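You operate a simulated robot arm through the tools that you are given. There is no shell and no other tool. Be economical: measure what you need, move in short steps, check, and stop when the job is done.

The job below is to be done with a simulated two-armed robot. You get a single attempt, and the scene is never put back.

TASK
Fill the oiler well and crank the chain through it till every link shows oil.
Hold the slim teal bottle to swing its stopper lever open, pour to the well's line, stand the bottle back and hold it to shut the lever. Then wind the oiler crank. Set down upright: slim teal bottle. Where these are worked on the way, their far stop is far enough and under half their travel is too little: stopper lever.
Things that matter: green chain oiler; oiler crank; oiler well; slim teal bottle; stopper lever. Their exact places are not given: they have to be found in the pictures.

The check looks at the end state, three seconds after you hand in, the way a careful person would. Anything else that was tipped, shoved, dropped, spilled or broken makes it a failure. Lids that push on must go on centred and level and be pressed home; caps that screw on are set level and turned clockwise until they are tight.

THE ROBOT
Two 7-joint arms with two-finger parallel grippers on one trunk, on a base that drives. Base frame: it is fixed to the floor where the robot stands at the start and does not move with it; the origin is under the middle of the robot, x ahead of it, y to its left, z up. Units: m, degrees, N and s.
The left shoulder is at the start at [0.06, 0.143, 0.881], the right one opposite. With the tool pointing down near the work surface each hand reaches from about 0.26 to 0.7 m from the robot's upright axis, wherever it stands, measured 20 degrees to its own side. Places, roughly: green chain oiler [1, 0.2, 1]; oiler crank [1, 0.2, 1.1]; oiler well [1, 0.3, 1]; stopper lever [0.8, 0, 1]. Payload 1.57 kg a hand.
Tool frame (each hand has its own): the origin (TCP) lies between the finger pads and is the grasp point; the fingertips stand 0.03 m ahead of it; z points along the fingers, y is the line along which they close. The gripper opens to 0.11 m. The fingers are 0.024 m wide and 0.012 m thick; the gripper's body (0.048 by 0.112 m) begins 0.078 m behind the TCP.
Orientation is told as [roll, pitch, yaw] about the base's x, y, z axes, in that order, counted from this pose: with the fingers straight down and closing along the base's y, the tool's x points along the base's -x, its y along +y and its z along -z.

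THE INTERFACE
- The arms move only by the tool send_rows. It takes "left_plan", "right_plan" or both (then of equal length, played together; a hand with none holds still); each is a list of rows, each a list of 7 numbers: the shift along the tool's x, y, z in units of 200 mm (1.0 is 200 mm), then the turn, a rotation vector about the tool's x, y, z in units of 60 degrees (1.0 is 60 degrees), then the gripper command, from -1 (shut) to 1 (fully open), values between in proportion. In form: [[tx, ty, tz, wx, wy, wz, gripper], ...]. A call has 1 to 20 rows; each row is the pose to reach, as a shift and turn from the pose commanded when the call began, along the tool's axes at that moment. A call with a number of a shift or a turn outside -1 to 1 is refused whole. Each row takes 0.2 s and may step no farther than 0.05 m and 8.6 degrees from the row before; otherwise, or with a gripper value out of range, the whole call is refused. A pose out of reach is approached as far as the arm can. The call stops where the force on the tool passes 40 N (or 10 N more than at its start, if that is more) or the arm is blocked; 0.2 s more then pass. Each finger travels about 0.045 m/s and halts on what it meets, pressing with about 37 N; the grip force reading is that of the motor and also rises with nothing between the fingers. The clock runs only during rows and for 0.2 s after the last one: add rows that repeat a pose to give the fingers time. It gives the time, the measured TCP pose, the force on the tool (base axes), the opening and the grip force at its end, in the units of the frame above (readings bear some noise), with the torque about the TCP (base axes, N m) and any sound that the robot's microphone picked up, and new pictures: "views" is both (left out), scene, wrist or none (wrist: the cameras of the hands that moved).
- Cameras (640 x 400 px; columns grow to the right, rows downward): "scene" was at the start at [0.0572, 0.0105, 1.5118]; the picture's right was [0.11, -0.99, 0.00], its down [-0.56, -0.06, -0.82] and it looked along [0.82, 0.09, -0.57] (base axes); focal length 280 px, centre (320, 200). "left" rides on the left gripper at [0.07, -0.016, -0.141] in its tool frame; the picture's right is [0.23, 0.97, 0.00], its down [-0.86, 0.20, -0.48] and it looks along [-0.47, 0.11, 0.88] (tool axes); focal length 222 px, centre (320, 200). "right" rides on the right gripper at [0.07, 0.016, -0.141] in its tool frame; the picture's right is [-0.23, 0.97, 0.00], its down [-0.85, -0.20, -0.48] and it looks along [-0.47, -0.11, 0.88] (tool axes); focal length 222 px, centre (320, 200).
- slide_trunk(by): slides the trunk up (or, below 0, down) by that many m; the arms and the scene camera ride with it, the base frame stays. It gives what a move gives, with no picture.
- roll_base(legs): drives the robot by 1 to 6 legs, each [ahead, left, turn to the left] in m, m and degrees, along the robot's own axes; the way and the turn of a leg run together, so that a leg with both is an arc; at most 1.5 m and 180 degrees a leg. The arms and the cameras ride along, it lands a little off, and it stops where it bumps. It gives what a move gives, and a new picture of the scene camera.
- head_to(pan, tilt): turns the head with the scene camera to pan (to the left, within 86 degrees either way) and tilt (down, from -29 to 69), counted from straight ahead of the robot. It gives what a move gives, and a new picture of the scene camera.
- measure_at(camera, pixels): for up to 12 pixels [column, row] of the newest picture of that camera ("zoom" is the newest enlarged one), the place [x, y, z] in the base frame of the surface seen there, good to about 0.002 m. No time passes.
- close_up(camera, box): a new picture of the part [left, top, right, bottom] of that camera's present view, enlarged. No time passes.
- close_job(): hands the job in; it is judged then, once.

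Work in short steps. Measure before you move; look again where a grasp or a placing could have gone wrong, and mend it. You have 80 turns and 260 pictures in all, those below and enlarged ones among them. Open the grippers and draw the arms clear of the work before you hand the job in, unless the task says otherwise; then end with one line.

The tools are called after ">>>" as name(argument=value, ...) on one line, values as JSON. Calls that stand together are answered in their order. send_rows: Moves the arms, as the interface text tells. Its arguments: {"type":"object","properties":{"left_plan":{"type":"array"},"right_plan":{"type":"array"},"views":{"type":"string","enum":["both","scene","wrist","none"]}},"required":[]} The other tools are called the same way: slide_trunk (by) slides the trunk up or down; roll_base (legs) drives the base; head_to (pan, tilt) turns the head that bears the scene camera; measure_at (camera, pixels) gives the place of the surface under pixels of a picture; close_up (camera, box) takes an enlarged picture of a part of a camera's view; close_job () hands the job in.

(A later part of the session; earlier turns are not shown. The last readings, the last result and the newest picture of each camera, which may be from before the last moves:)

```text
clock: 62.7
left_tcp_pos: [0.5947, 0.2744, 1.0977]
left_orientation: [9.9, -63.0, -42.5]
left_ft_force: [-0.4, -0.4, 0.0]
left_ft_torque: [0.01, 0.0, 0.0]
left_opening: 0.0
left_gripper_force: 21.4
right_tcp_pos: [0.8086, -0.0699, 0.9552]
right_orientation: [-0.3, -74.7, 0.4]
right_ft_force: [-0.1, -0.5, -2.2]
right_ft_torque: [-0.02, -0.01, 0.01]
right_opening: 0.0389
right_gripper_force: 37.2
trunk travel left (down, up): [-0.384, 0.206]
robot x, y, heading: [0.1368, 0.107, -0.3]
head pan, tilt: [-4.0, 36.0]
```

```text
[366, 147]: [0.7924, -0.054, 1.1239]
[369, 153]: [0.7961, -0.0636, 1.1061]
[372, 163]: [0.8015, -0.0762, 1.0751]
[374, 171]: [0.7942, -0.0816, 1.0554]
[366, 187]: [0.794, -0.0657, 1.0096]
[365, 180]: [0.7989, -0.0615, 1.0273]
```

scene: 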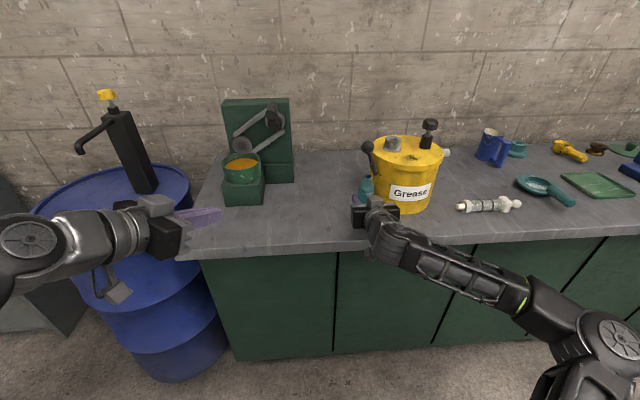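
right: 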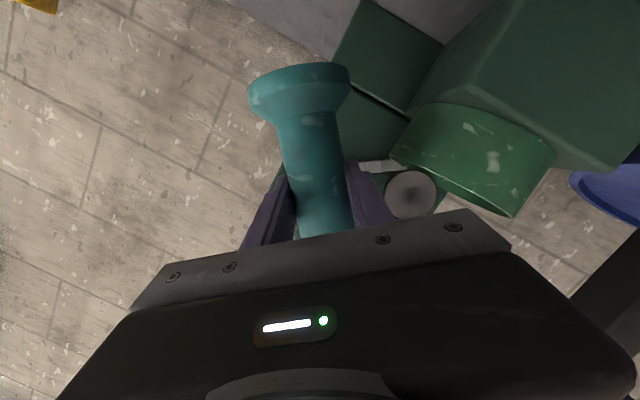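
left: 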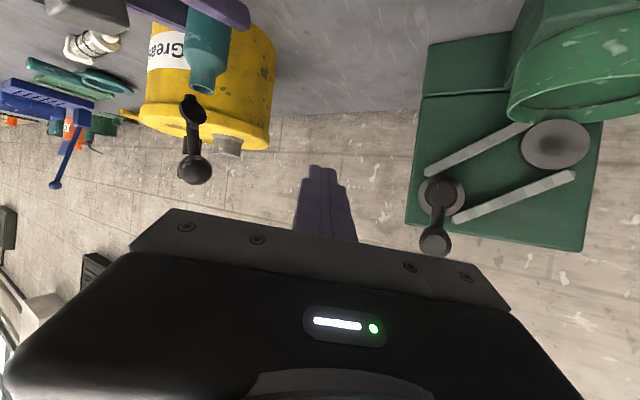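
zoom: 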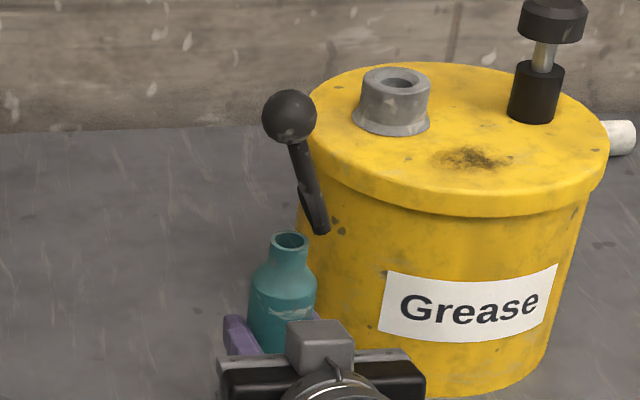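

There is no contact yet at z=0.955, probably because the bottle rode up slightly in the grip earlier. I'll lower up to 4 mm more in small steps.

>>> send_rows(right_plan=[[0.005, 0, 0.0013, 0, 0, 0, -1], [0.01, 0, 0.0026, 0, 0, 0, -1], [0.01, 0, 0.0026, 0, 0, 0, -1]], views="none")

>>> send_rows(right_plan=[[0.005, 0, 0.0013, 0, 0, 0, -1], [0.01, 0, 0.0026, 0, 0, 0, -1], [0.01, 0, 0.0026, 0, 0, 0, -1]], views="wrist")

```text
clock: 63.5
left_tcp_pos: [0.5942, 0.2741, 1.0989]
left_orientation: [10.1, -63.0, -42.5]
left_ft_force: [-0.7, -0.3, 0.2]
left_ft_torque: [0.02, 0.01, -0.02]
left_opening: 0.0
left_gripper_force: 21.3
right_tcp_pos: [0.8075, -0.069, 0.9543]
right_orientation: [-0.6, -74.9, 0.6]
right_ft_force: [3.5, -0.8, 8.0]
right_ft_torque: [-0.17, 0.0, 0.05]
right_opening: 0.0386
right_gripper_force: 36.6
trunk travel left (down, up): [-0.384, 0.206]
robot x, y, heading: [0.1329, 0.1091, -0.4]
head pan, tilt: [-4.0, 36.0]
```

```text
clock: 64.3
left_tcp_pos: [0.5926, 0.2745, 1.0983]
left_orientation: [10.1, -63.1, -42.7]
left_ft_force: [-0.7, 0.7, -0.4]
left_ft_torque: [-0.02, -0.02, -0.02]
left_opening: 0.0
left_gripper_force: 21.3
right_tcp_pos: [0.8059, -0.0693, 0.9551]
right_orientation: [-0.9, -75.0, 0.7]
right_ft_force: [8.7, -1.9, 23.3]
right_ft_torque: [-0.19, 0.03, 0.05]
right_opening: 0.039
right_gripper_force: 37.5
trunk travel left (down, up): [-0.384, 0.206]
robot x, y, heading: [0.1347, 0.1079, -0.4]
head pan, tilt: [-4.0, 36.0]
```

right: 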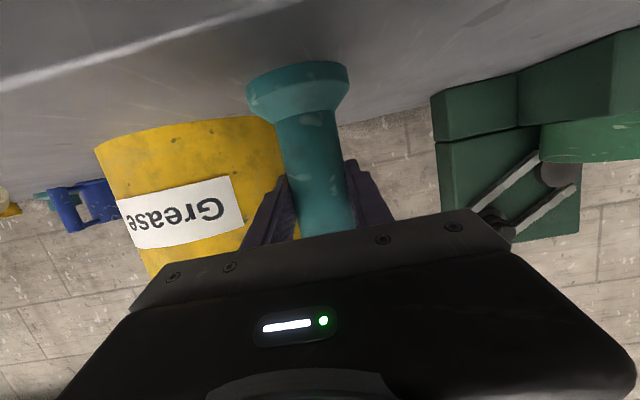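

The bottle is firmly on the bench (23 N). I'll relax the press by 2 mm and swing the left hand over, turning its yaw to about -15°, staged in front of the open lever.

>>> send_rows(right_plan=[[-0.005, 0, -0.0013, 0, 0, 0, -1], [-0.01, 0, -0.0026, 0, 0, 0, -1], [-0.01, 0, -0.0026, 0, 0, 0, -1], [-0.01, 0, -0.0026, 0, 0, 0, -1], [-0.01, 0, -0.0026, 0, 0, 0, -1]], left_plan=[[-0.138, -0.127, 0.092, -0.08, 0.007, -0.04, -1], [-0.276, -0.254, 0.183, -0.16, 0.014, -0.08, -1], [-0.414, -0.38, 0.275, -0.24, 0.022, -0.12, -1], [-0.552, -0.507, 0.366, -0.32, 0.029, -0.16, -1], [-0.69, -0.634, 0.458, -0.401, 0.036, -0.2, -1]], views="none")

>>> send_rows(left_plan=[[-0.047, -0.203, 0.086, 0, 0, 0, -1], [-0.094, -0.406, 0.17, 0, 0, 0, -1], [-0.141, -0.61, 0.257, 0, 0, 0, -1], [-0.188, -0.813, 0.343, 0, 0, 0, -1], [-0.188, -0.813, 0.343, 0, 0, 0, -1]])

```text
clock: 65.5
left_tcp_pos: [0.64, 0.0827, 1.1724]
left_orientation: [10.0, -63.2, -15.4]
left_ft_force: [-1.1, 1.3, -1.1]
left_ft_torque: [0.02, 0.03, -0.03]
left_opening: 0.0
left_gripper_force: 21.6
right_tcp_pos: [0.8071, -0.0693, 0.9551]
right_orientation: [-0.4, -74.8, 0.4]
right_ft_force: [4.6, -1.3, 17.8]
right_ft_torque: [-0.11, 0.21, 0.14]
right_opening: 0.0389
right_gripper_force: 37.4
trunk travel left (down, up): [-0.384, 0.206]
robot x, y, heading: [0.1376, 0.1089, -0.6]
head pan, tilt: [-4.0, 36.0]
```

```text
clock: 66.7
left_tcp_pos: [0.698, -0.0882, 1.1608]
left_orientation: [10.3, -63.0, -15.8]
left_ft_force: [0.3, 0.1, 0.0]
left_ft_torque: [0.01, -0.02, 0.02]
left_opening: 0.0
left_gripper_force: 21.0
right_tcp_pos: [0.8069, -0.0715, 0.9546]
right_orientation: [-0.3, -74.6, 0.3]
right_ft_force: [-1.7, -3.5, 12.9]
right_ft_torque: [-0.11, 0.53, 0.11]
right_opening: 0.0386
right_gripper_force: 36.7
trunk travel left (down, up): [-0.384, 0.206]
robot x, y, heading: [0.1373, 0.1047, -0.6]
head pan, tilt: [-4.0, 36.0]
```

scene: 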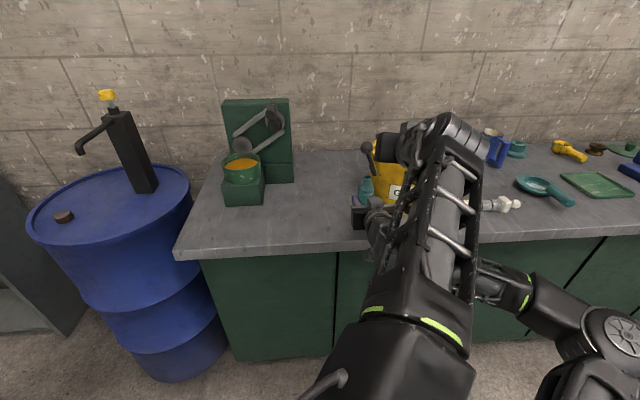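
left: 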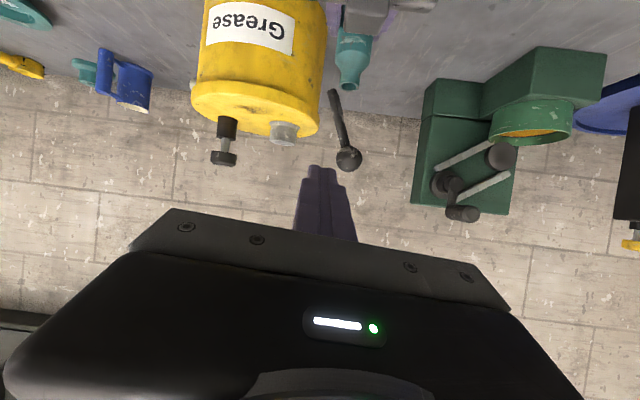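

The wrist view shows the knob at (348,158) on the +y side of my fingertips. I'll measure it.

>>> measure_at(camera="left", pixels=[[348, 158], [340, 158], [357, 158], [343, 125], [333, 95], [348, 80]])

```text
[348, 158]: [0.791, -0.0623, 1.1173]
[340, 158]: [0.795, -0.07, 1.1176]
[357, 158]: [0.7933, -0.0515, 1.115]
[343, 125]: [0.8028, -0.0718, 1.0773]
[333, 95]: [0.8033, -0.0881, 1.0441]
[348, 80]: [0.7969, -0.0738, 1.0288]
```

The knob centre is about (0.803,-0.061,1.116) and the hinge about (-0.089,1.036). I'll slide the finger in on the -y side of the knob.

>>> send_rows(left_plan=[[-0.03, 0.005, 0.157, 0, 0, 0, -1], [-0.06, 0.01, 0.313, 0, 0, 0, -1], [-0.088, 0.015, 0.47, 0, 0, 0, -1], [-0.088, 0.015, 0.47, 0, 0, 0, -1]], views="wrist")

```text
clock: 67.7
left_tcp_pos: [0.791, -0.0925, 1.1361]
left_orientation: [10.1, -62.9, -15.6]
left_ft_force: [-0.1, 0.3, -0.5]
left_ft_torque: [0.0, -0.03, -0.01]
left_opening: 0.0001
left_gripper_force: 21.1
right_tcp_pos: [0.8072, -0.0688, 0.9547]
right_orientation: [-0.3, -74.6, 0.3]
right_ft_force: [0.9, -1.8, 7.2]
right_ft_torque: [-0.06, 0.16, 0.02]
right_opening: 0.039
right_gripper_force: 37.0
trunk travel left (down, up): [-0.384, 0.206]
robot x, y, heading: [0.1375, 0.1109, -0.5]
head pan, tilt: [-4.0, 36.0]
```

left: 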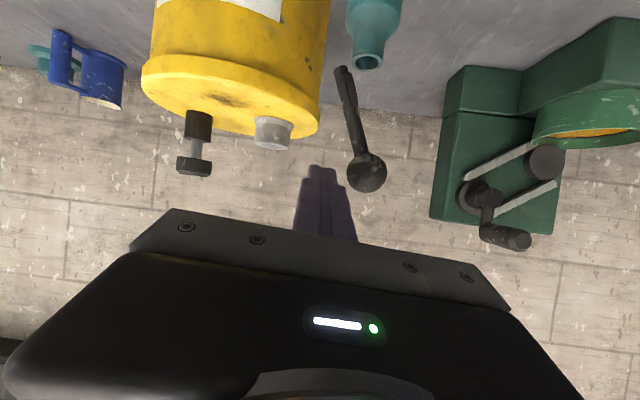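

The finger is beside the knob, just clear of it. I'll follow the closing arc towards +y and down to the seat.

>>> send_rows(left_plan=[[0.02, 0.06, 0.002, 0, 0, 0, -1], [0.039, 0.122, 0.004, 0, 0, 0, -1], [0.069, 0.193, 0.01, 0, 0, 0, -1], [0.11, 0.258, 0.022, 0, 0, 0, -1], [0.16, 0.314, 0.04, 0, 0, 0, -1], [0.217, 0.361, 0.062, 0, 0, 0, -1], [0.281, 0.397, 0.089, 0, 0, 0, -1], [0.348, 0.42, 0.119, 0, 0, 0, -1], [0.366, 0.418, 0.128, 0, 0, 0, -1]], views="wrist")

>>> close_up(camera="scene", box=[335, 120, 435, 215])

```text
clock: 69.7
left_tcp_pos: [0.7919, -0.0002, 1.0702]
left_orientation: [10.2, -63.8, -15.6]
left_ft_force: [2.2, -0.3, 27.2]
left_ft_torque: [-0.14, -0.61, -0.12]
left_opening: 0.0001
left_gripper_force: 21.0
right_tcp_pos: [0.8077, -0.0681, 0.9529]
right_orientation: [-0.7, -74.7, 0.8]
right_ft_force: [5.8, 4.9, -4.5]
right_ft_torque: [-0.57, -0.6, -0.02]
right_opening: 0.0389
right_gripper_force: 36.7
trunk travel left (down, up): [-0.384, 0.206]
robot x, y, heading: [0.1355, 0.1106, -0.3]
head pan, tilt: [-4.0, 36.0]
```

left: 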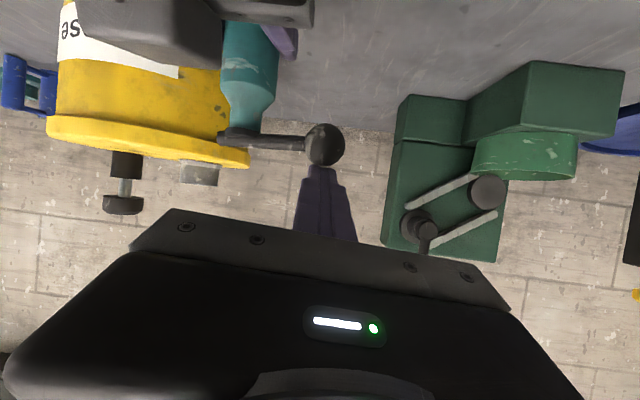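

```text
4.21 times, centred on (385, 168) of scene
```

zoom: 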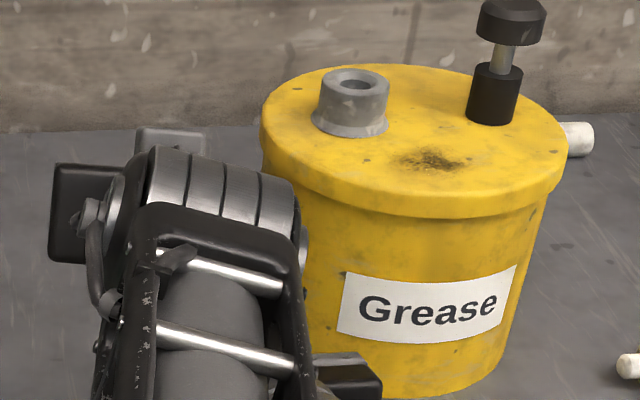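

The lever is shut and pressed home (27 N). I'll lift the left hand away and check the lever.

>>> send_rows(left_plan=[[-0.134, 0.012, -0.067, 0, 0, 0, -1], [-0.268, 0.024, -0.134, 0, 0, 0, -1], [-0.24, 0.21, -0.15, 0, 0, 0, -1], [-0.22, 0.4, -0.16, 0, 0, 0, -1], [-0.2, 0.59, -0.17, 0, 0, 0, -1], [-0.178, 0.767, -0.18, 0, 0, 0, -1]], views="wrist")

>>> close_up(camera="scene", box=[335, 140, 415, 225])

```text
clock: 71.1
left_tcp_pos: [0.7903, 0.1477, 1.1241]
left_orientation: [10.2, -63.0, -15.8]
left_ft_force: [-0.6, 0.4, -0.2]
left_ft_torque: [0.03, 0.0, -0.05]
left_opening: 0.0001
left_gripper_force: 21.4
right_tcp_pos: [0.8067, -0.0707, 0.9552]
right_orientation: [-0.6, -74.7, 0.4]
right_ft_force: [2.7, 0.7, 7.7]
right_ft_torque: [0.23, -0.04, -0.06]
right_opening: 0.0389
right_gripper_force: 37.2
trunk travel left (down, up): [-0.384, 0.206]
robot x, y, heading: [0.1382, 0.1075, -0.6]
head pan, tilt: [-4.0, 36.0]
```

left: 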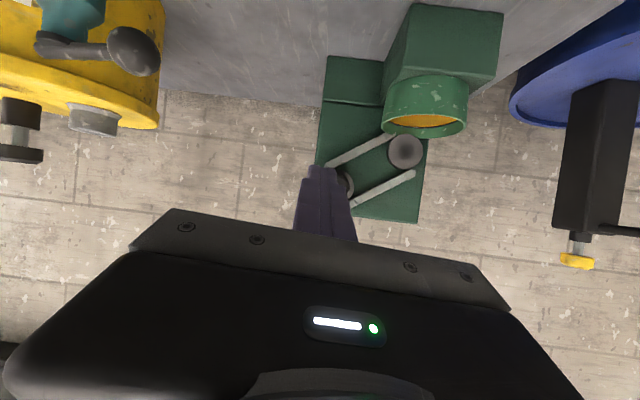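

```text
4.71 times, centred on (375, 182) of scene
```

zoom: 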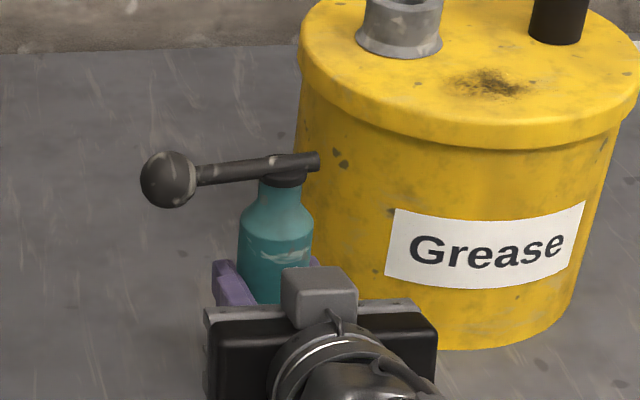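

The lever sits closed on the mouth. I'll unload slightly, open the right gripper and back it straight out.

>>> send_rows(right_plan=[[-0.004, 0, -0.001, 0, 0, 0, -1], [-0.004, 0, -0.001, 0, 0, 0, -0.2], [-0.004, 0, -0.001, 0, 0, 0, 0.1], [-0.004, 0, -0.001, 0, 0, 0, 0.3], [-0.004, 0, -0.001, 0, 0, 0, 0.3], [-0.004, 0, -0.1, 0, 0, 0, 0.3], [-0.004, 0, -0.25, 0, 0, 0, 0.3], [-0.004, 0, -0.45, 0, 0, 0, 0.3], [-0.004, 0, -0.65, 0, 0, 0, 0.3]])

>>> close_up(camera="scene", box=[335, 140, 415, 225])

```text
clock: 73.1
left_tcp_pos: [0.7907, 0.1487, 1.1239]
left_orientation: [10.2, -63.1, -15.7]
left_ft_force: [-1.1, 0.1, 0.1]
left_ft_torque: [0.0, -0.04, -0.01]
left_opening: 0.0
left_gripper_force: 21.2
right_tcp_pos: [0.682, -0.0687, 0.9865]
right_orientation: [-0.5, -74.7, 0.5]
right_ft_force: [-1.2, 0.2, 0.5]
right_ft_torque: [-0.03, 0.03, 0.03]
right_opening: 0.0712
right_gripper_force: 0.1
trunk travel left (down, up): [-0.384, 0.206]
robot x, y, heading: [0.1336, 0.1101, -0.5]
head pan, tilt: [-4.0, 36.0]
```

scene: 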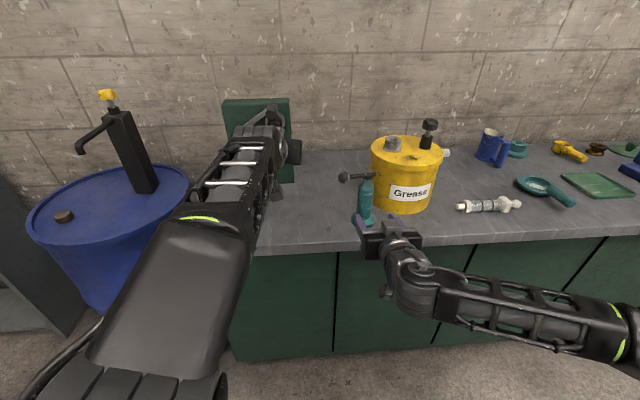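
right: 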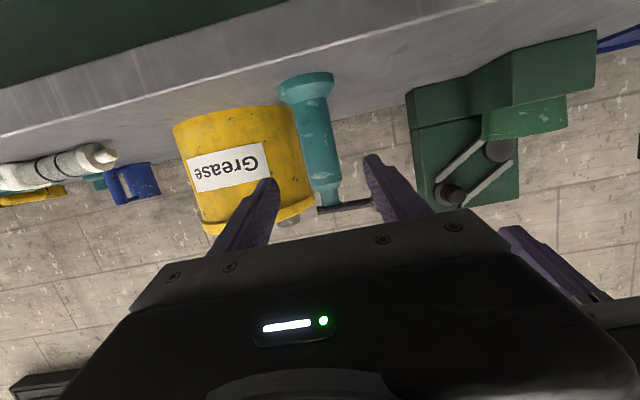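

```text
4.71 times, centred on (375, 182) of scene
```

zoom: 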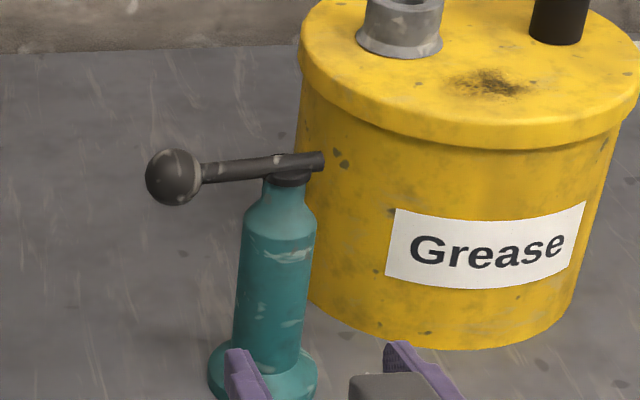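

The bottle stands upright and shut at its old spot. I'll move the right hand back and out to the right, and the left hand back with its yaw squared for the crank, then raise the trunk.

>>> send_rows(right_plan=[[-0.047, -0.05, -0.13, 0, 0, 0, 0.3], [-0.094, -0.22, -0.26, 0, 0, 0, 0.3], [-0.14, -0.44, -0.26, 0, 0, 0, 0], [-0.188, -0.65, -0.26, 0, 0, 0, 0]], left_plan=[[0.012, 0.02, -0.095, -0.024, -0.03, -0.012, -1], [0.025, 0.04, -0.19, -0.047, -0.06, -0.024, -0.6], [0.037, 0.06, -0.283, -0.07, -0.1, -0.035, -0.2], [0.05, 0.08, -0.378, -0.094, -0.122, -0.047, 0.2]], views="none")

>>> slide_trunk(by=0.08)

>>> head_to(pan=15, tilt=33)

```text
clock: 74.1
left_tcp_pos: [0.7214, 0.1703, 1.1495]
left_orientation: [12.7, -70.8, -12.3]
left_ft_force: [-0.6, 0.8, -0.7]
left_ft_torque: [-0.02, -0.02, -0.02]
left_opening: 0.0642
left_gripper_force: 0.1
right_tcp_pos: [0.6434, -0.1998, 1.0389]
right_orientation: [-0.4, -74.6, 0.4]
right_ft_force: [0.2, -0.3, 0.7]
right_ft_torque: [0.0, -0.02, 0.04]
right_opening: 0.0549
right_gripper_force: 0.1
trunk travel left (down, up): [-0.384, 0.206]
robot x, y, heading: [0.1349, 0.1103, -0.3]
head pan, tilt: [-4.0, 36.0]
```

```text
clock: 75.3
left_tcp_pos: [0.7227, 0.1696, 1.2288]
left_orientation: [12.7, -70.8, -12.3]
left_ft_force: [0.8, 0.4, 0.4]
left_ft_torque: [0.05, 0.0, 0.03]
left_opening: 0.0662
left_gripper_force: 0.0
right_tcp_pos: [0.6437, -0.1999, 1.1189]
right_orientation: [-0.3, -74.6, 0.3]
right_ft_force: [-0.5, -0.6, 0.6]
right_ft_torque: [-0.01, 0.04, 0.04]
right_opening: 0.055
right_gripper_force: 0.0
trunk travel left (down, up): [-0.464, 0.126]
robot x, y, heading: [0.1387, 0.1121, -0.7]
head pan, tilt: [-4.0, 36.0]
```

```text
clock: 76.1
left_tcp_pos: [0.7222, 0.1692, 1.2296]
left_orientation: [12.7, -70.7, -12.4]
left_ft_force: [-0.2, -0.5, 0.1]
left_ft_torque: [0.02, -0.02, 0.03]
left_opening: 0.066
left_gripper_force: 0.1
right_tcp_pos: [0.6435, -0.2005, 1.1188]
right_orientation: [-0.4, -74.9, 0.3]
right_ft_force: [-0.7, 0.3, 0.7]
right_ft_torque: [-0.01, 0.0, 0.04]
right_opening: 0.0548
right_gripper_force: 0.3
trunk travel left (down, up): [-0.464, 0.126]
robot x, y, heading: [0.1333, 0.1085, -0.2]
head pan, tilt: [15.0, 33.0]
```

scene: 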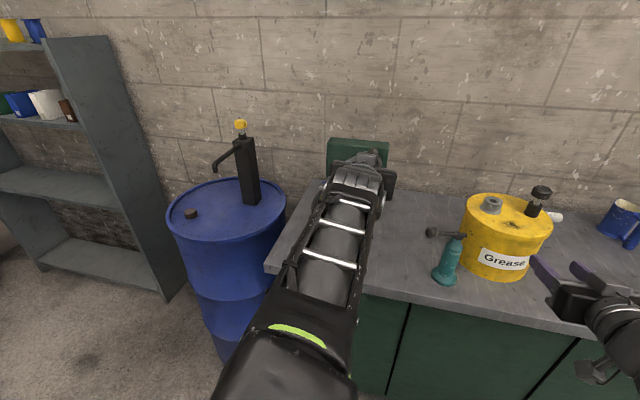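

The left arm blocks the head's view of the oiler, while the right arm gave a clear view from the left. I'll pull the left hand back and drive left and ahead so the right hand can crank.

>>> send_rows(left_plan=[[0, 0, -0.25, 0, 0, 0, -0.5], [0, 0, -0.5, 0, 0, 0, -1], [0, 0, -0.5, 0, 0, 0, -1]], views="none")

>>> roll_base(legs=[[0, 0.29, 0], [0.13, 0, 0]])

>>> head_to(pan=-10, tilt=33)

>>> close_up(camera="scene", box=[250, 100, 400, 250])

```text
clock: 76.9
left_tcp_pos: [0.6263, 0.1695, 1.2614]
left_orientation: [12.9, -70.7, -12.4]
left_ft_force: [1.3, -0.6, 0.6]
left_ft_torque: [0.01, -0.02, 0.0]
left_opening: 0.0
left_gripper_force: 0.3
right_tcp_pos: [0.6444, -0.1997, 1.1183]
right_orientation: [-0.3, -74.7, 0.3]
right_ft_force: [-0.4, -0.3, 0.7]
right_ft_torque: [-0.03, -0.01, 0.0]
right_opening: 0.0552
right_gripper_force: 0.1
trunk travel left (down, up): [-0.464, 0.126]
robot x, y, heading: [0.136, 0.1101, -0.4]
head pan, tilt: [15.0, 33.0]
```

```text
clock: 79.8
left_tcp_pos: [0.7606, 0.4578, 1.2611]
left_orientation: [12.7, -70.8, -12.4]
left_ft_force: [0.8, -0.6, -0.2]
left_ft_torque: [0.02, 0.02, 0.0]
left_opening: 0.0
left_gripper_force: 21.2
right_tcp_pos: [0.777, 0.0878, 1.1176]
right_orientation: [-0.5, -74.6, 0.2]
right_ft_force: [1.1, 0.2, 0.4]
right_ft_torque: [0.0, -0.03, -0.01]
right_opening: 0.0552
right_gripper_force: 0.0
trunk travel left (down, up): [-0.464, 0.126]
robot x, y, heading: [0.2657, 0.4012, -0.5]
head pan, tilt: [15.0, 33.0]
```

scene: 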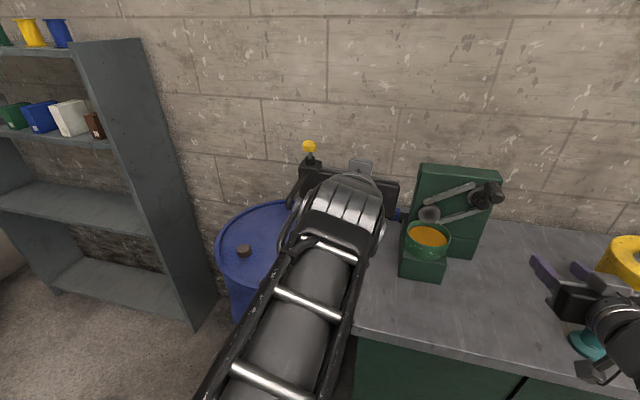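

```text
clock: 80.7
left_tcp_pos: [0.7586, 0.4578, 1.2616]
left_orientation: [12.7, -70.9, -12.3]
left_ft_force: [-0.4, -0.1, -0.3]
left_ft_torque: [0.0, -0.03, -0.03]
left_opening: 0.0002
left_gripper_force: 21.1
right_tcp_pos: [0.7756, 0.0879, 1.1185]
right_orientation: [-0.4, -74.7, 0.3]
right_ft_force: [0.8, -0.1, -1.0]
right_ft_torque: [-0.04, 0.02, -0.03]
right_opening: 0.0549
right_gripper_force: 0.0
trunk travel left (down, up): [-0.464, 0.126]
robot x, y, heading: [0.2696, 0.4008, -0.5]
head pan, tilt: [-10.0, 33.0]
```

scene: 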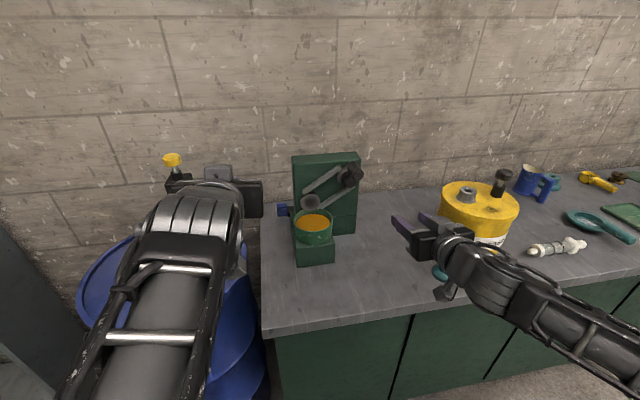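

```text
2.67 times, centred on (325, 175) of scene
```

zoom: 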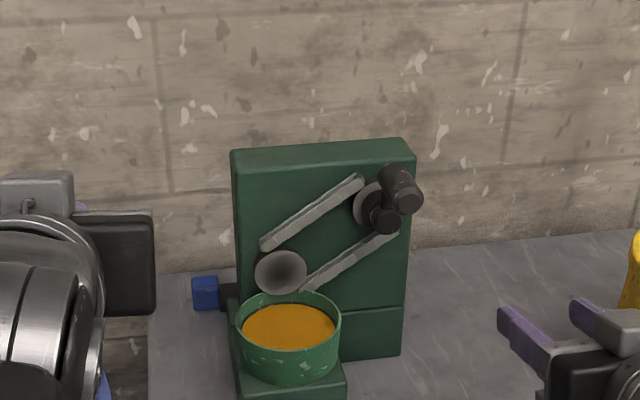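

I have a clear view of the crank now, with the handle at about zoom (408,195). I'll measure it precisely.

>>> close_up(camera="scene", box=[325, 150, 375, 200])

>>> measure_at(camera="scene", pixels=[[353, 174], [348, 182], [343, 176]])

```text
8.00 times, centred on (350, 175) of scene
```

zoom: 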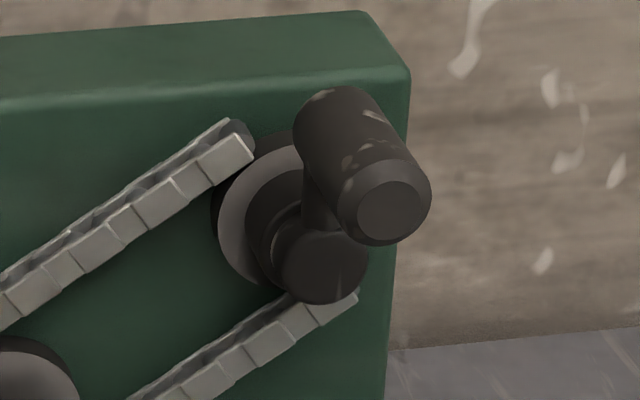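

```text
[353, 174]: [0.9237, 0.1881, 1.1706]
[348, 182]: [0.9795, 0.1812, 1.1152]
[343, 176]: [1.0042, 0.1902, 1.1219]
```

I'll measure the handle tip face (392,210), its edges, and the hub face (322,265) in this enlargement.

>>> measure_at(camera="zoom", pixels=[[392, 210], [365, 200], [418, 210], [392, 232], [392, 185], [322, 265], [295, 260], [358, 270], [322, 298], [330, 110], [310, 215]])

```text
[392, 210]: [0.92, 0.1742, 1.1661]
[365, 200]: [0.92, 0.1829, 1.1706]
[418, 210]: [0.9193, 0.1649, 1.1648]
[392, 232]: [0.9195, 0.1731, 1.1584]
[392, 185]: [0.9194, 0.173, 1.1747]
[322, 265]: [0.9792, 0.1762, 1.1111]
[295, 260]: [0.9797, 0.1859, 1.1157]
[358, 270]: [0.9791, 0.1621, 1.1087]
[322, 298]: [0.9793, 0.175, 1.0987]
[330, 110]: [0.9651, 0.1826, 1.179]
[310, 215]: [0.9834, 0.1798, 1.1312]
```

The handle axis is at (y 0.174, z 1.166) and the hub at (0.1745, 1.112), giving a crank radius of about 0.054. I'll bring the right hand in line in front of the handle.

>>> send_rows(right_plan=[[-0.12, 0.14, 0.11, 0, 0, 0, 0.1], [-0.24, 0.28, 0.22, 0, 0, 0, 0.3], [-0.36, 0.43, 0.337, 0, 0, 0, 0.3], [-0.36, 0.43, 0.337, 0, 0, 0, 0.3]])

```text
clock: 81.7
left_tcp_pos: [0.758, 0.4574, 1.2629]
left_orientation: [12.8, -70.7, -12.4]
left_ft_force: [-0.1, -0.5, -0.3]
left_ft_torque: [0.01, 0.0, 0.0]
left_opening: 0.0
left_gripper_force: 21.6
right_tcp_pos: [0.8598, 0.1752, 1.1724]
right_orientation: [-0.2, -74.6, 0.1]
right_ft_force: [0.3, -0.2, 0.2]
right_ft_torque: [0.0, -0.01, 0.01]
right_opening: 0.0715
right_gripper_force: 0.1
trunk travel left (down, up): [-0.464, 0.126]
robot x, y, heading: [0.267, 0.3967, -0.4]
head pan, tilt: [-10.0, 33.0]
```

scene: 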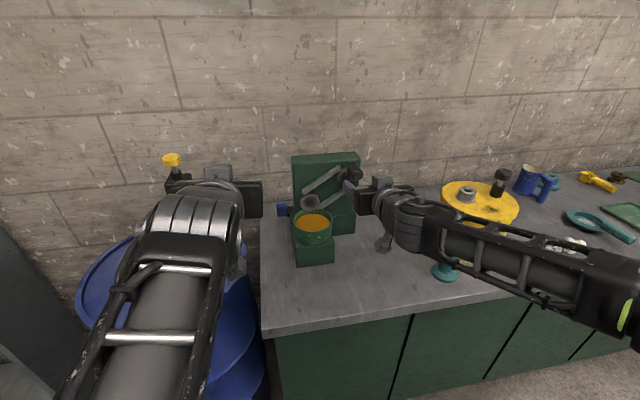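
right: 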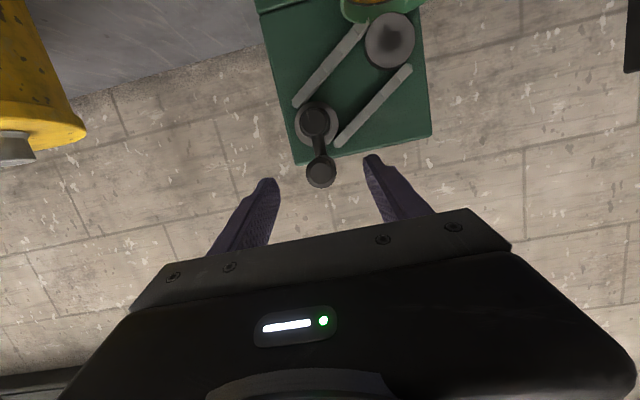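

The handle is centred between the fingers. I'll move in 0.08 m and close on it.

>>> send_rows(right_plan=[[-0.025, -0.002, 0.13, 0, 0, 0, 0.3], [-0.05, -0.004, 0.26, 0, 0, 0, 0.3], [-0.077, -0.006, 0.394, 0, 0, 0, 0.3], [-0.077, -0.006, 0.394, 0, 0, 0, 0], [-0.077, -0.006, 0.394, 0, 0, 0, -0.3], [-0.077, -0.006, 0.394, 0, 0, 0, -0.6], [-0.077, -0.006, 0.394, 0, 0, 0, -1], [-0.077, -0.006, 0.394, 0, 0, 0, -1]])

>>> close_up(camera="scene", box=[270, 130, 400, 270])

```text
clock: 83.5
left_tcp_pos: [0.7588, 0.458, 1.2613]
left_orientation: [12.6, -70.7, -12.2]
left_ft_force: [-0.7, 0.0, -0.9]
left_ft_torque: [-0.04, 0.0, 0.01]
left_opening: 0.0001
left_gripper_force: 21.9
right_tcp_pos: [0.9401, 0.1721, 1.1647]
right_orientation: [-0.5, -74.6, 0.4]
right_ft_force: [3.8, 0.4, -0.8]
right_ft_torque: [0.02, -0.05, 0.28]
right_opening: 0.0292
right_gripper_force: 34.9
trunk travel left (down, up): [-0.464, 0.126]
robot x, y, heading: [0.2678, 0.3981, -0.4]
head pan, tilt: [-10.0, 33.0]
```

scene: 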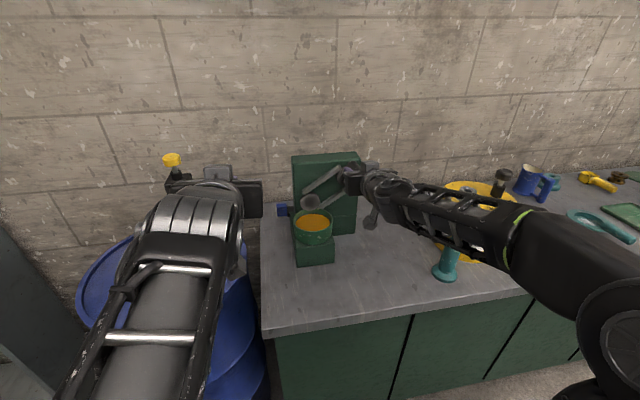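
right: 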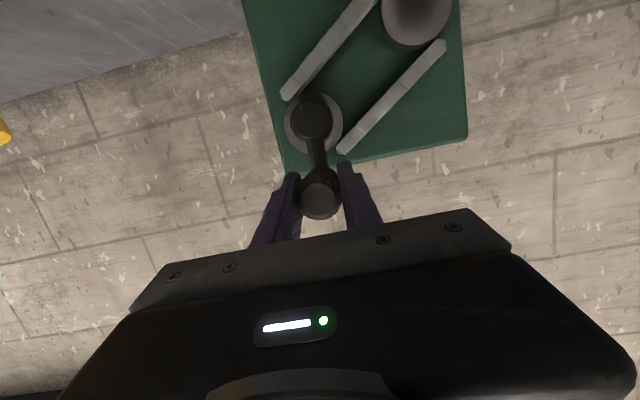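

```text
2.86 times, centred on (335, 200) of scene
```

zoom: 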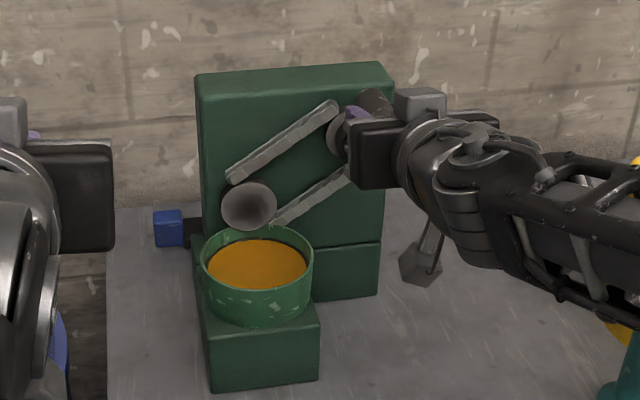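

The handle is gripped (0.029). I'll try a first quarter turn clockwise, towards -y, on a 53 mm circle and check the forces.

>>> send_rows(right_plan=[[0.0087, -0.0686, 0.0024, 0, 0, 0, -1], [0.0343, -0.1325, 0.0094, 0, 0, 0, -1], [0.0749, -0.1874, 0.0206, 0, 0, 0, -1], [0.1279, -0.2295, 0.0351, 0, 0, 0, -1], [0.1895, -0.256, 0.052, 0, 0, 0, -1], [0.2557, -0.265, 0.0702, 0, 0, 0, -1]])

>>> close_up(camera="scene", box=[270, 130, 400, 270])

```text
clock: 84.9
left_tcp_pos: [0.7597, 0.4575, 1.2627]
left_orientation: [12.8, -70.7, -12.5]
left_ft_force: [0.3, -0.1, 0.1]
left_ft_torque: [-0.05, 0.0, 0.0]
left_opening: 0.0
left_gripper_force: 21.7
right_tcp_pos: [0.9411, 0.119, 1.1081]
right_orientation: [-0.1, -74.5, 0.0]
right_ft_force: [8.6, -6.6, 0.4]
right_ft_torque: [0.03, 0.17, 0.67]
right_opening: 0.0291
right_gripper_force: 38.3
trunk travel left (down, up): [-0.464, 0.126]
robot x, y, heading: [0.2665, 0.397, -0.4]
head pan, tilt: [-10.0, 33.0]
```

scene: 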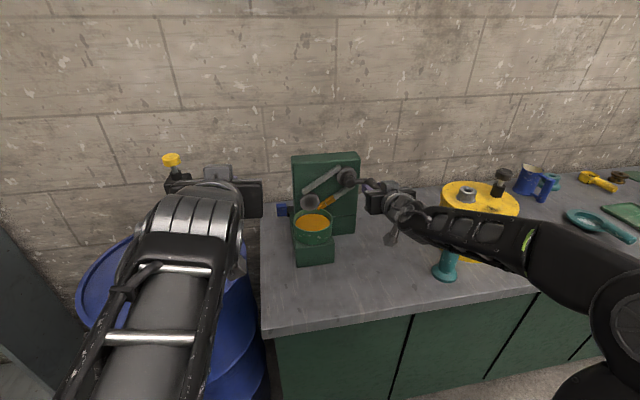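
right: 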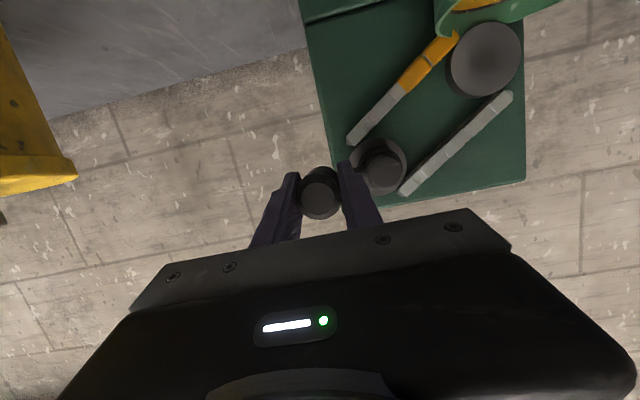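

```text
2.86 times, centred on (335, 200) of scene
```

zoom: 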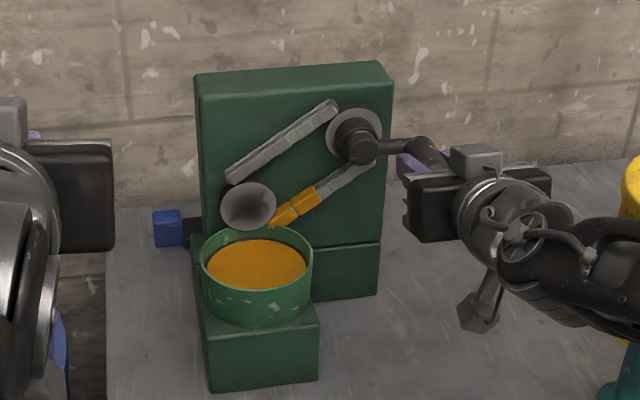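

The crank turns and links come out oiled. I'll do a full turn from here in 20° steps.

>>> send_rows(right_plan=[[0.0875, 0.016, 0.024, 0, 0, 0, -1], [0.1644, 0.062, 0.0451, 0, 0, 0, -1], [0.2214, 0.1325, 0.0608, 0, 0, 0, -1], [0.2518, 0.219, 0.0691, 0, 0, 0, -1], [0.2518, 0.311, 0.0691, 0, 0, 0, -1], [0.2214, 0.3975, 0.0608, 0, 0, 0, -1], [0.1644, 0.468, 0.0451, 0, 0, 0, -1], [0.0875, 0.514, 0.024, 0, 0, 0, -1], [0, 0.53, 0, 0, 0, 0, -1], [-0.0875, 0.514, -0.024, 0, 0, 0, -1], [-0.1644, 0.468, -0.0451, 0, 0, 0, -1], [-0.2214, 0.3975, -0.0608, 0, 0, 0, -1], [-0.2518, 0.311, -0.0691, 0, 0, 0, -1], [-0.2518, 0.219, -0.0691, 0, 0, 0, -1], [-0.2214, 0.1325, -0.0608, 0, 0, 0, -1], [-0.1644, 0.062, -0.0451, 0, 0, 0, -1], [-0.0875, 0.016, -0.024, 0, 0, 0, -1], [0, 0, 0, 0, 0, 0, -1]], views="wrist")

>>> close_up(camera="scene", box=[270, 130, 400, 270])

```text
clock: 88.7
left_tcp_pos: [0.759, 0.458, 1.2613]
left_orientation: [12.6, -70.7, -12.3]
left_ft_force: [0.2, 0.0, 0.6]
left_ft_torque: [0.04, -0.04, 0.01]
left_opening: 0.0
left_gripper_force: 21.3
right_tcp_pos: [0.9399, 0.1182, 1.109]
right_orientation: [-0.1, -74.5, 0.1]
right_ft_force: [8.4, -2.7, 0.4]
right_ft_torque: [0.0, 0.54, 0.12]
right_opening: 0.0292
right_gripper_force: 38.8
trunk travel left (down, up): [-0.464, 0.126]
robot x, y, heading: [0.2688, 0.3985, -0.5]
head pan, tilt: [-10.0, 33.0]
```

right: 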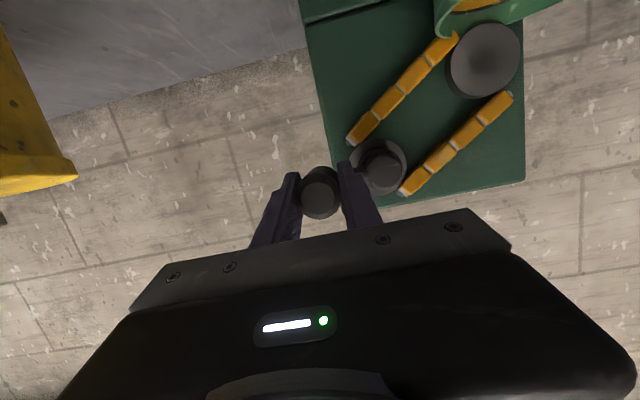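

```text
2.86 times, centred on (335, 200) of scene
```

zoom: 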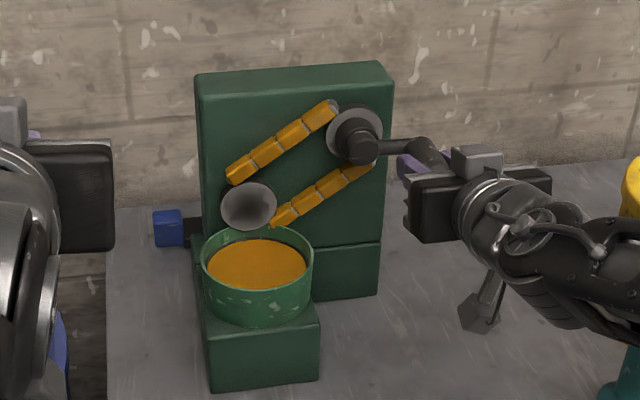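

All visible links look oiled except perhaps near the sprocket. I'll wind one more full turn so the hidden ones pass through as well.

>>> send_rows(right_plan=[[0.0875, 0.016, 0.024, 0, 0, 0, -1], [0.1644, 0.062, 0.0451, 0, 0, 0, -1], [0.2214, 0.1325, 0.0608, 0, 0, 0, -1], [0.2518, 0.219, 0.0691, 0, 0, 0, -1], [0.2518, 0.311, 0.0691, 0, 0, 0, -1], [0.2214, 0.3975, 0.0608, 0, 0, 0, -1], [0.1644, 0.468, 0.0451, 0, 0, 0, -1], [0.0875, 0.514, 0.024, 0, 0, 0, -1], [0, 0.53, 0, 0, 0, 0, -1], [-0.0875, 0.514, -0.024, 0, 0, 0, -1], [-0.1644, 0.468, -0.0451, 0, 0, 0, -1], [-0.2214, 0.3975, -0.0608, 0, 0, 0, -1], [-0.2518, 0.311, -0.0691, 0, 0, 0, -1], [-0.2518, 0.219, -0.0691, 0, 0, 0, -1], [-0.2214, 0.1325, -0.0608, 0, 0, 0, -1], [-0.1644, 0.062, -0.0451, 0, 0, 0, -1], [-0.0875, 0.016, -0.024, 0, 0, 0, -1], [0, 0, 0, 0, 0, 0, -1]], views="none")

>>> close_up(camera="scene", box=[290, 150, 370, 240])

>>> close_up(camera="right", box=[290, 0, 540, 220])

```text
clock: 91.9
left_tcp_pos: [0.7586, 0.4594, 1.2625]
left_orientation: [12.8, -70.8, -12.1]
left_ft_force: [-0.5, -0.1, 0.5]
left_ft_torque: [0.01, 0.03, 0.07]
left_opening: 0.0
left_gripper_force: 21.8
right_tcp_pos: [0.9405, 0.173, 1.1656]
right_orientation: [0.5, -75.1, 1.6]
right_ft_force: [0.2, 14.3, 3.2]
right_ft_torque: [0.0, -0.35, -1.15]
right_opening: 0.0301
right_gripper_force: 39.4
trunk travel left (down, up): [-0.464, 0.126]
robot x, y, heading: [0.2689, 0.3973, -0.3]
head pan, tilt: [-10.0, 33.0]
stopped in row 15 (right hand): the force on the tool passed its limit at 46 N (the readings are from after the stop); the commanded pose is now the measured one
```

```text
4.44 times, centred on (330, 195) of scene
```

zoom: 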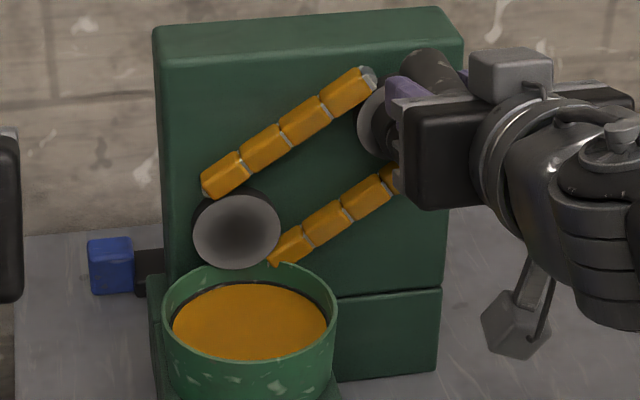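

```text
1.82 times, centred on (415, 110) of right
```

zoom: 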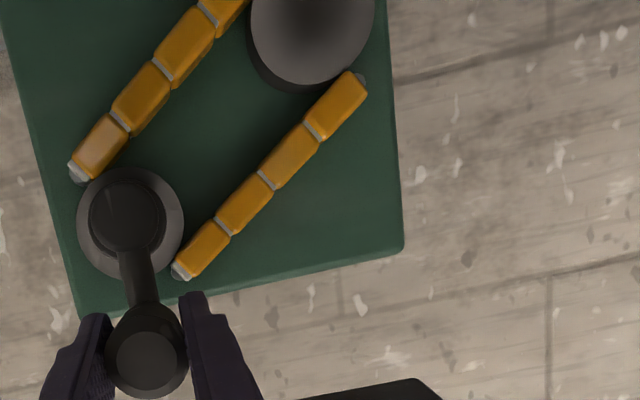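

The crank stopped at exactly two turns, at the top, and every link shows oil. I'll release the handle and back straight out.

>>> send_rows(right_plan=[[0, 0, 0, 0, 0, 0, -0.3], [0, 0, 0, 0, 0, 0, 0.1], [0, 0, 0, 0, 0, 0, 0.3], [0, 0, 0, 0, 0, 0, 0.3], [0, 0, -0.15, 0, 0, 0, 0.3], [0, 0, -0.35, 0, 0, 0, 0.3], [0, 0, -0.55, 0, 0, 0, 0.3], [0, 0, -0.75, 0, 0, 0, 0.3], [0, 0, -0.95, 0, 0, 0, 0.3]])

>>> close_up(camera="scene", box=[290, 150, 370, 240])

```text
clock: 93.9
left_tcp_pos: [0.7577, 0.4593, 1.2615]
left_orientation: [12.8, -70.9, -12.2]
left_ft_force: [-0.5, 0.0, 0.3]
left_ft_torque: [-0.02, 0.0, -0.04]
left_opening: 0.0001
left_gripper_force: 21.2
right_tcp_pos: [0.7565, 0.1609, 1.2142]
right_orientation: [0.3, -75.1, 1.1]
right_ft_force: [1.4, -0.5, -0.3]
right_ft_torque: [0.01, 0.01, 0.03]
right_opening: 0.0717
right_gripper_force: 0.0
trunk travel left (down, up): [-0.464, 0.126]
robot x, y, heading: [0.269, 0.3976, -0.7]
head pan, tilt: [-10.0, 33.0]
```

scene: 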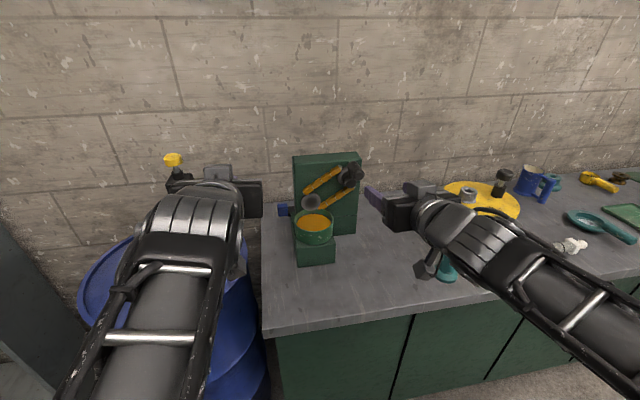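
right: 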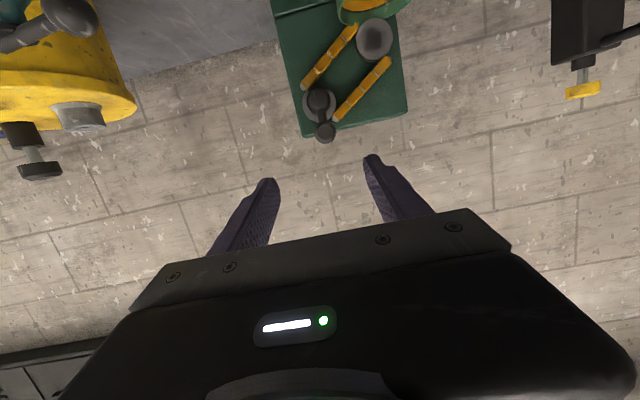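

```text
4.44 times, centred on (330, 195) of scene
```

zoom: 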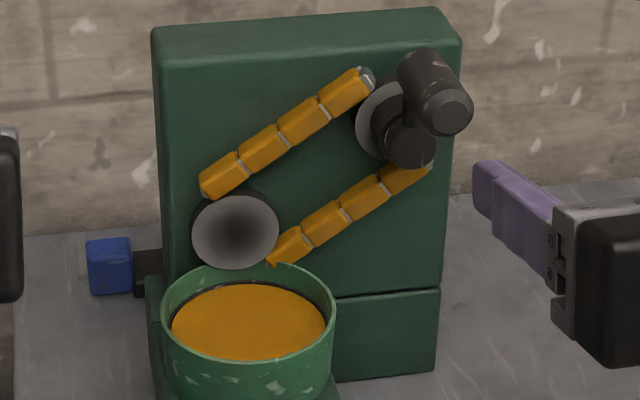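

The crank is released and the chain fully oiled. I'll open the left gripper, drive back 0.3 m to clear the work, and check everything.

>>> roll_base(legs=[[-0.3, 0, 0]])

>>> send_rows(left_plan=[[0, 0, 0, 0, 0, 0, -0.5], [0, 0, 0, 0, 0, 0, 0], [0, 0, 0, 0, 0, 0, 0.3], [0, 0, 0, 0, 0, 0, 0.3]], views="scene")

>>> close_up(camera="scene", box=[300, 130, 480, 240])

```text
clock: 95.9
left_tcp_pos: [0.4596, 0.4601, 1.2624]
left_orientation: [12.6, -70.7, -12.3]
left_ft_force: [0.2, -0.1, -0.8]
left_ft_torque: [-0.03, 0.04, 0.01]
left_opening: 0.0003
left_gripper_force: 21.2
right_tcp_pos: [0.4576, 0.1615, 1.2138]
right_orientation: [0.1, -75.2, 1.1]
right_ft_force: [0.0, -0.2, -0.4]
right_ft_torque: [0.01, -0.01, -0.02]
right_opening: 0.0717
right_gripper_force: 0.0
trunk travel left (down, up): [-0.464, 0.126]
robot x, y, heading: [-0.0319, 0.3982, -0.4]
head pan, tilt: [-10.0, 33.0]
```

scene: 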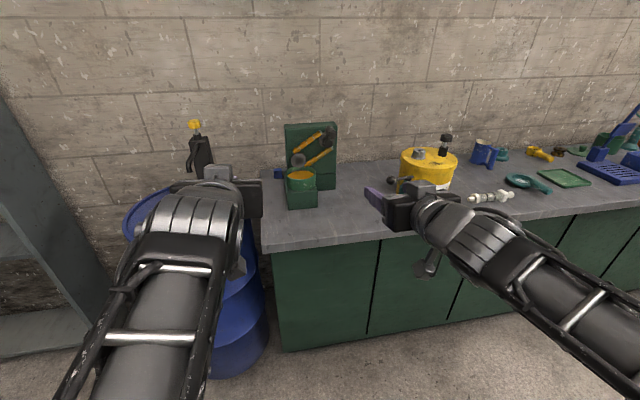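

```text
clock: 96.9
left_tcp_pos: [0.459, 0.4588, 1.2621]
left_orientation: [12.7, -70.7, -12.4]
left_ft_force: [-0.4, -0.4, -0.2]
left_ft_torque: [0.02, -0.04, 0.01]
left_opening: 0.0714
left_gripper_force: 0.1
right_tcp_pos: [0.4578, 0.1614, 1.2138]
right_orientation: [0.2, -75.1, 1.0]
right_ft_force: [0.4, 0.3, 0.6]
right_ft_torque: [-0.03, 0.02, 0.05]
right_opening: 0.0715
right_gripper_force: 0.0
trunk travel left (down, up): [-0.464, 0.126]
robot x, y, heading: [-0.0298, 0.4014, -0.5]
head pan, tilt: [-10.0, 33.0]
```

scene: 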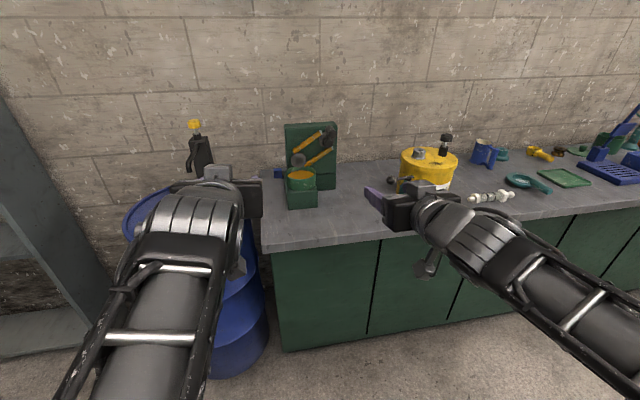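

```text
3.56 times, centred on (390, 185) of scene
```

zoom: 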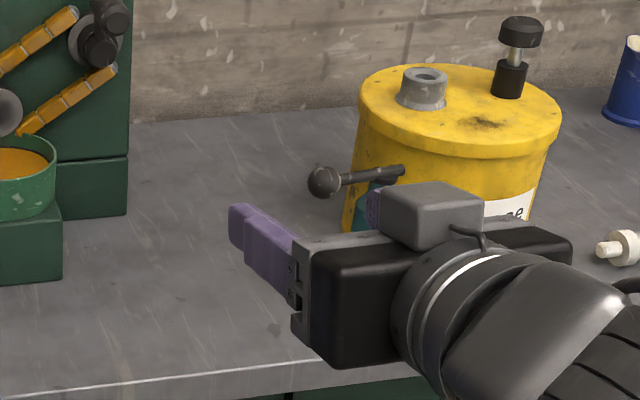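

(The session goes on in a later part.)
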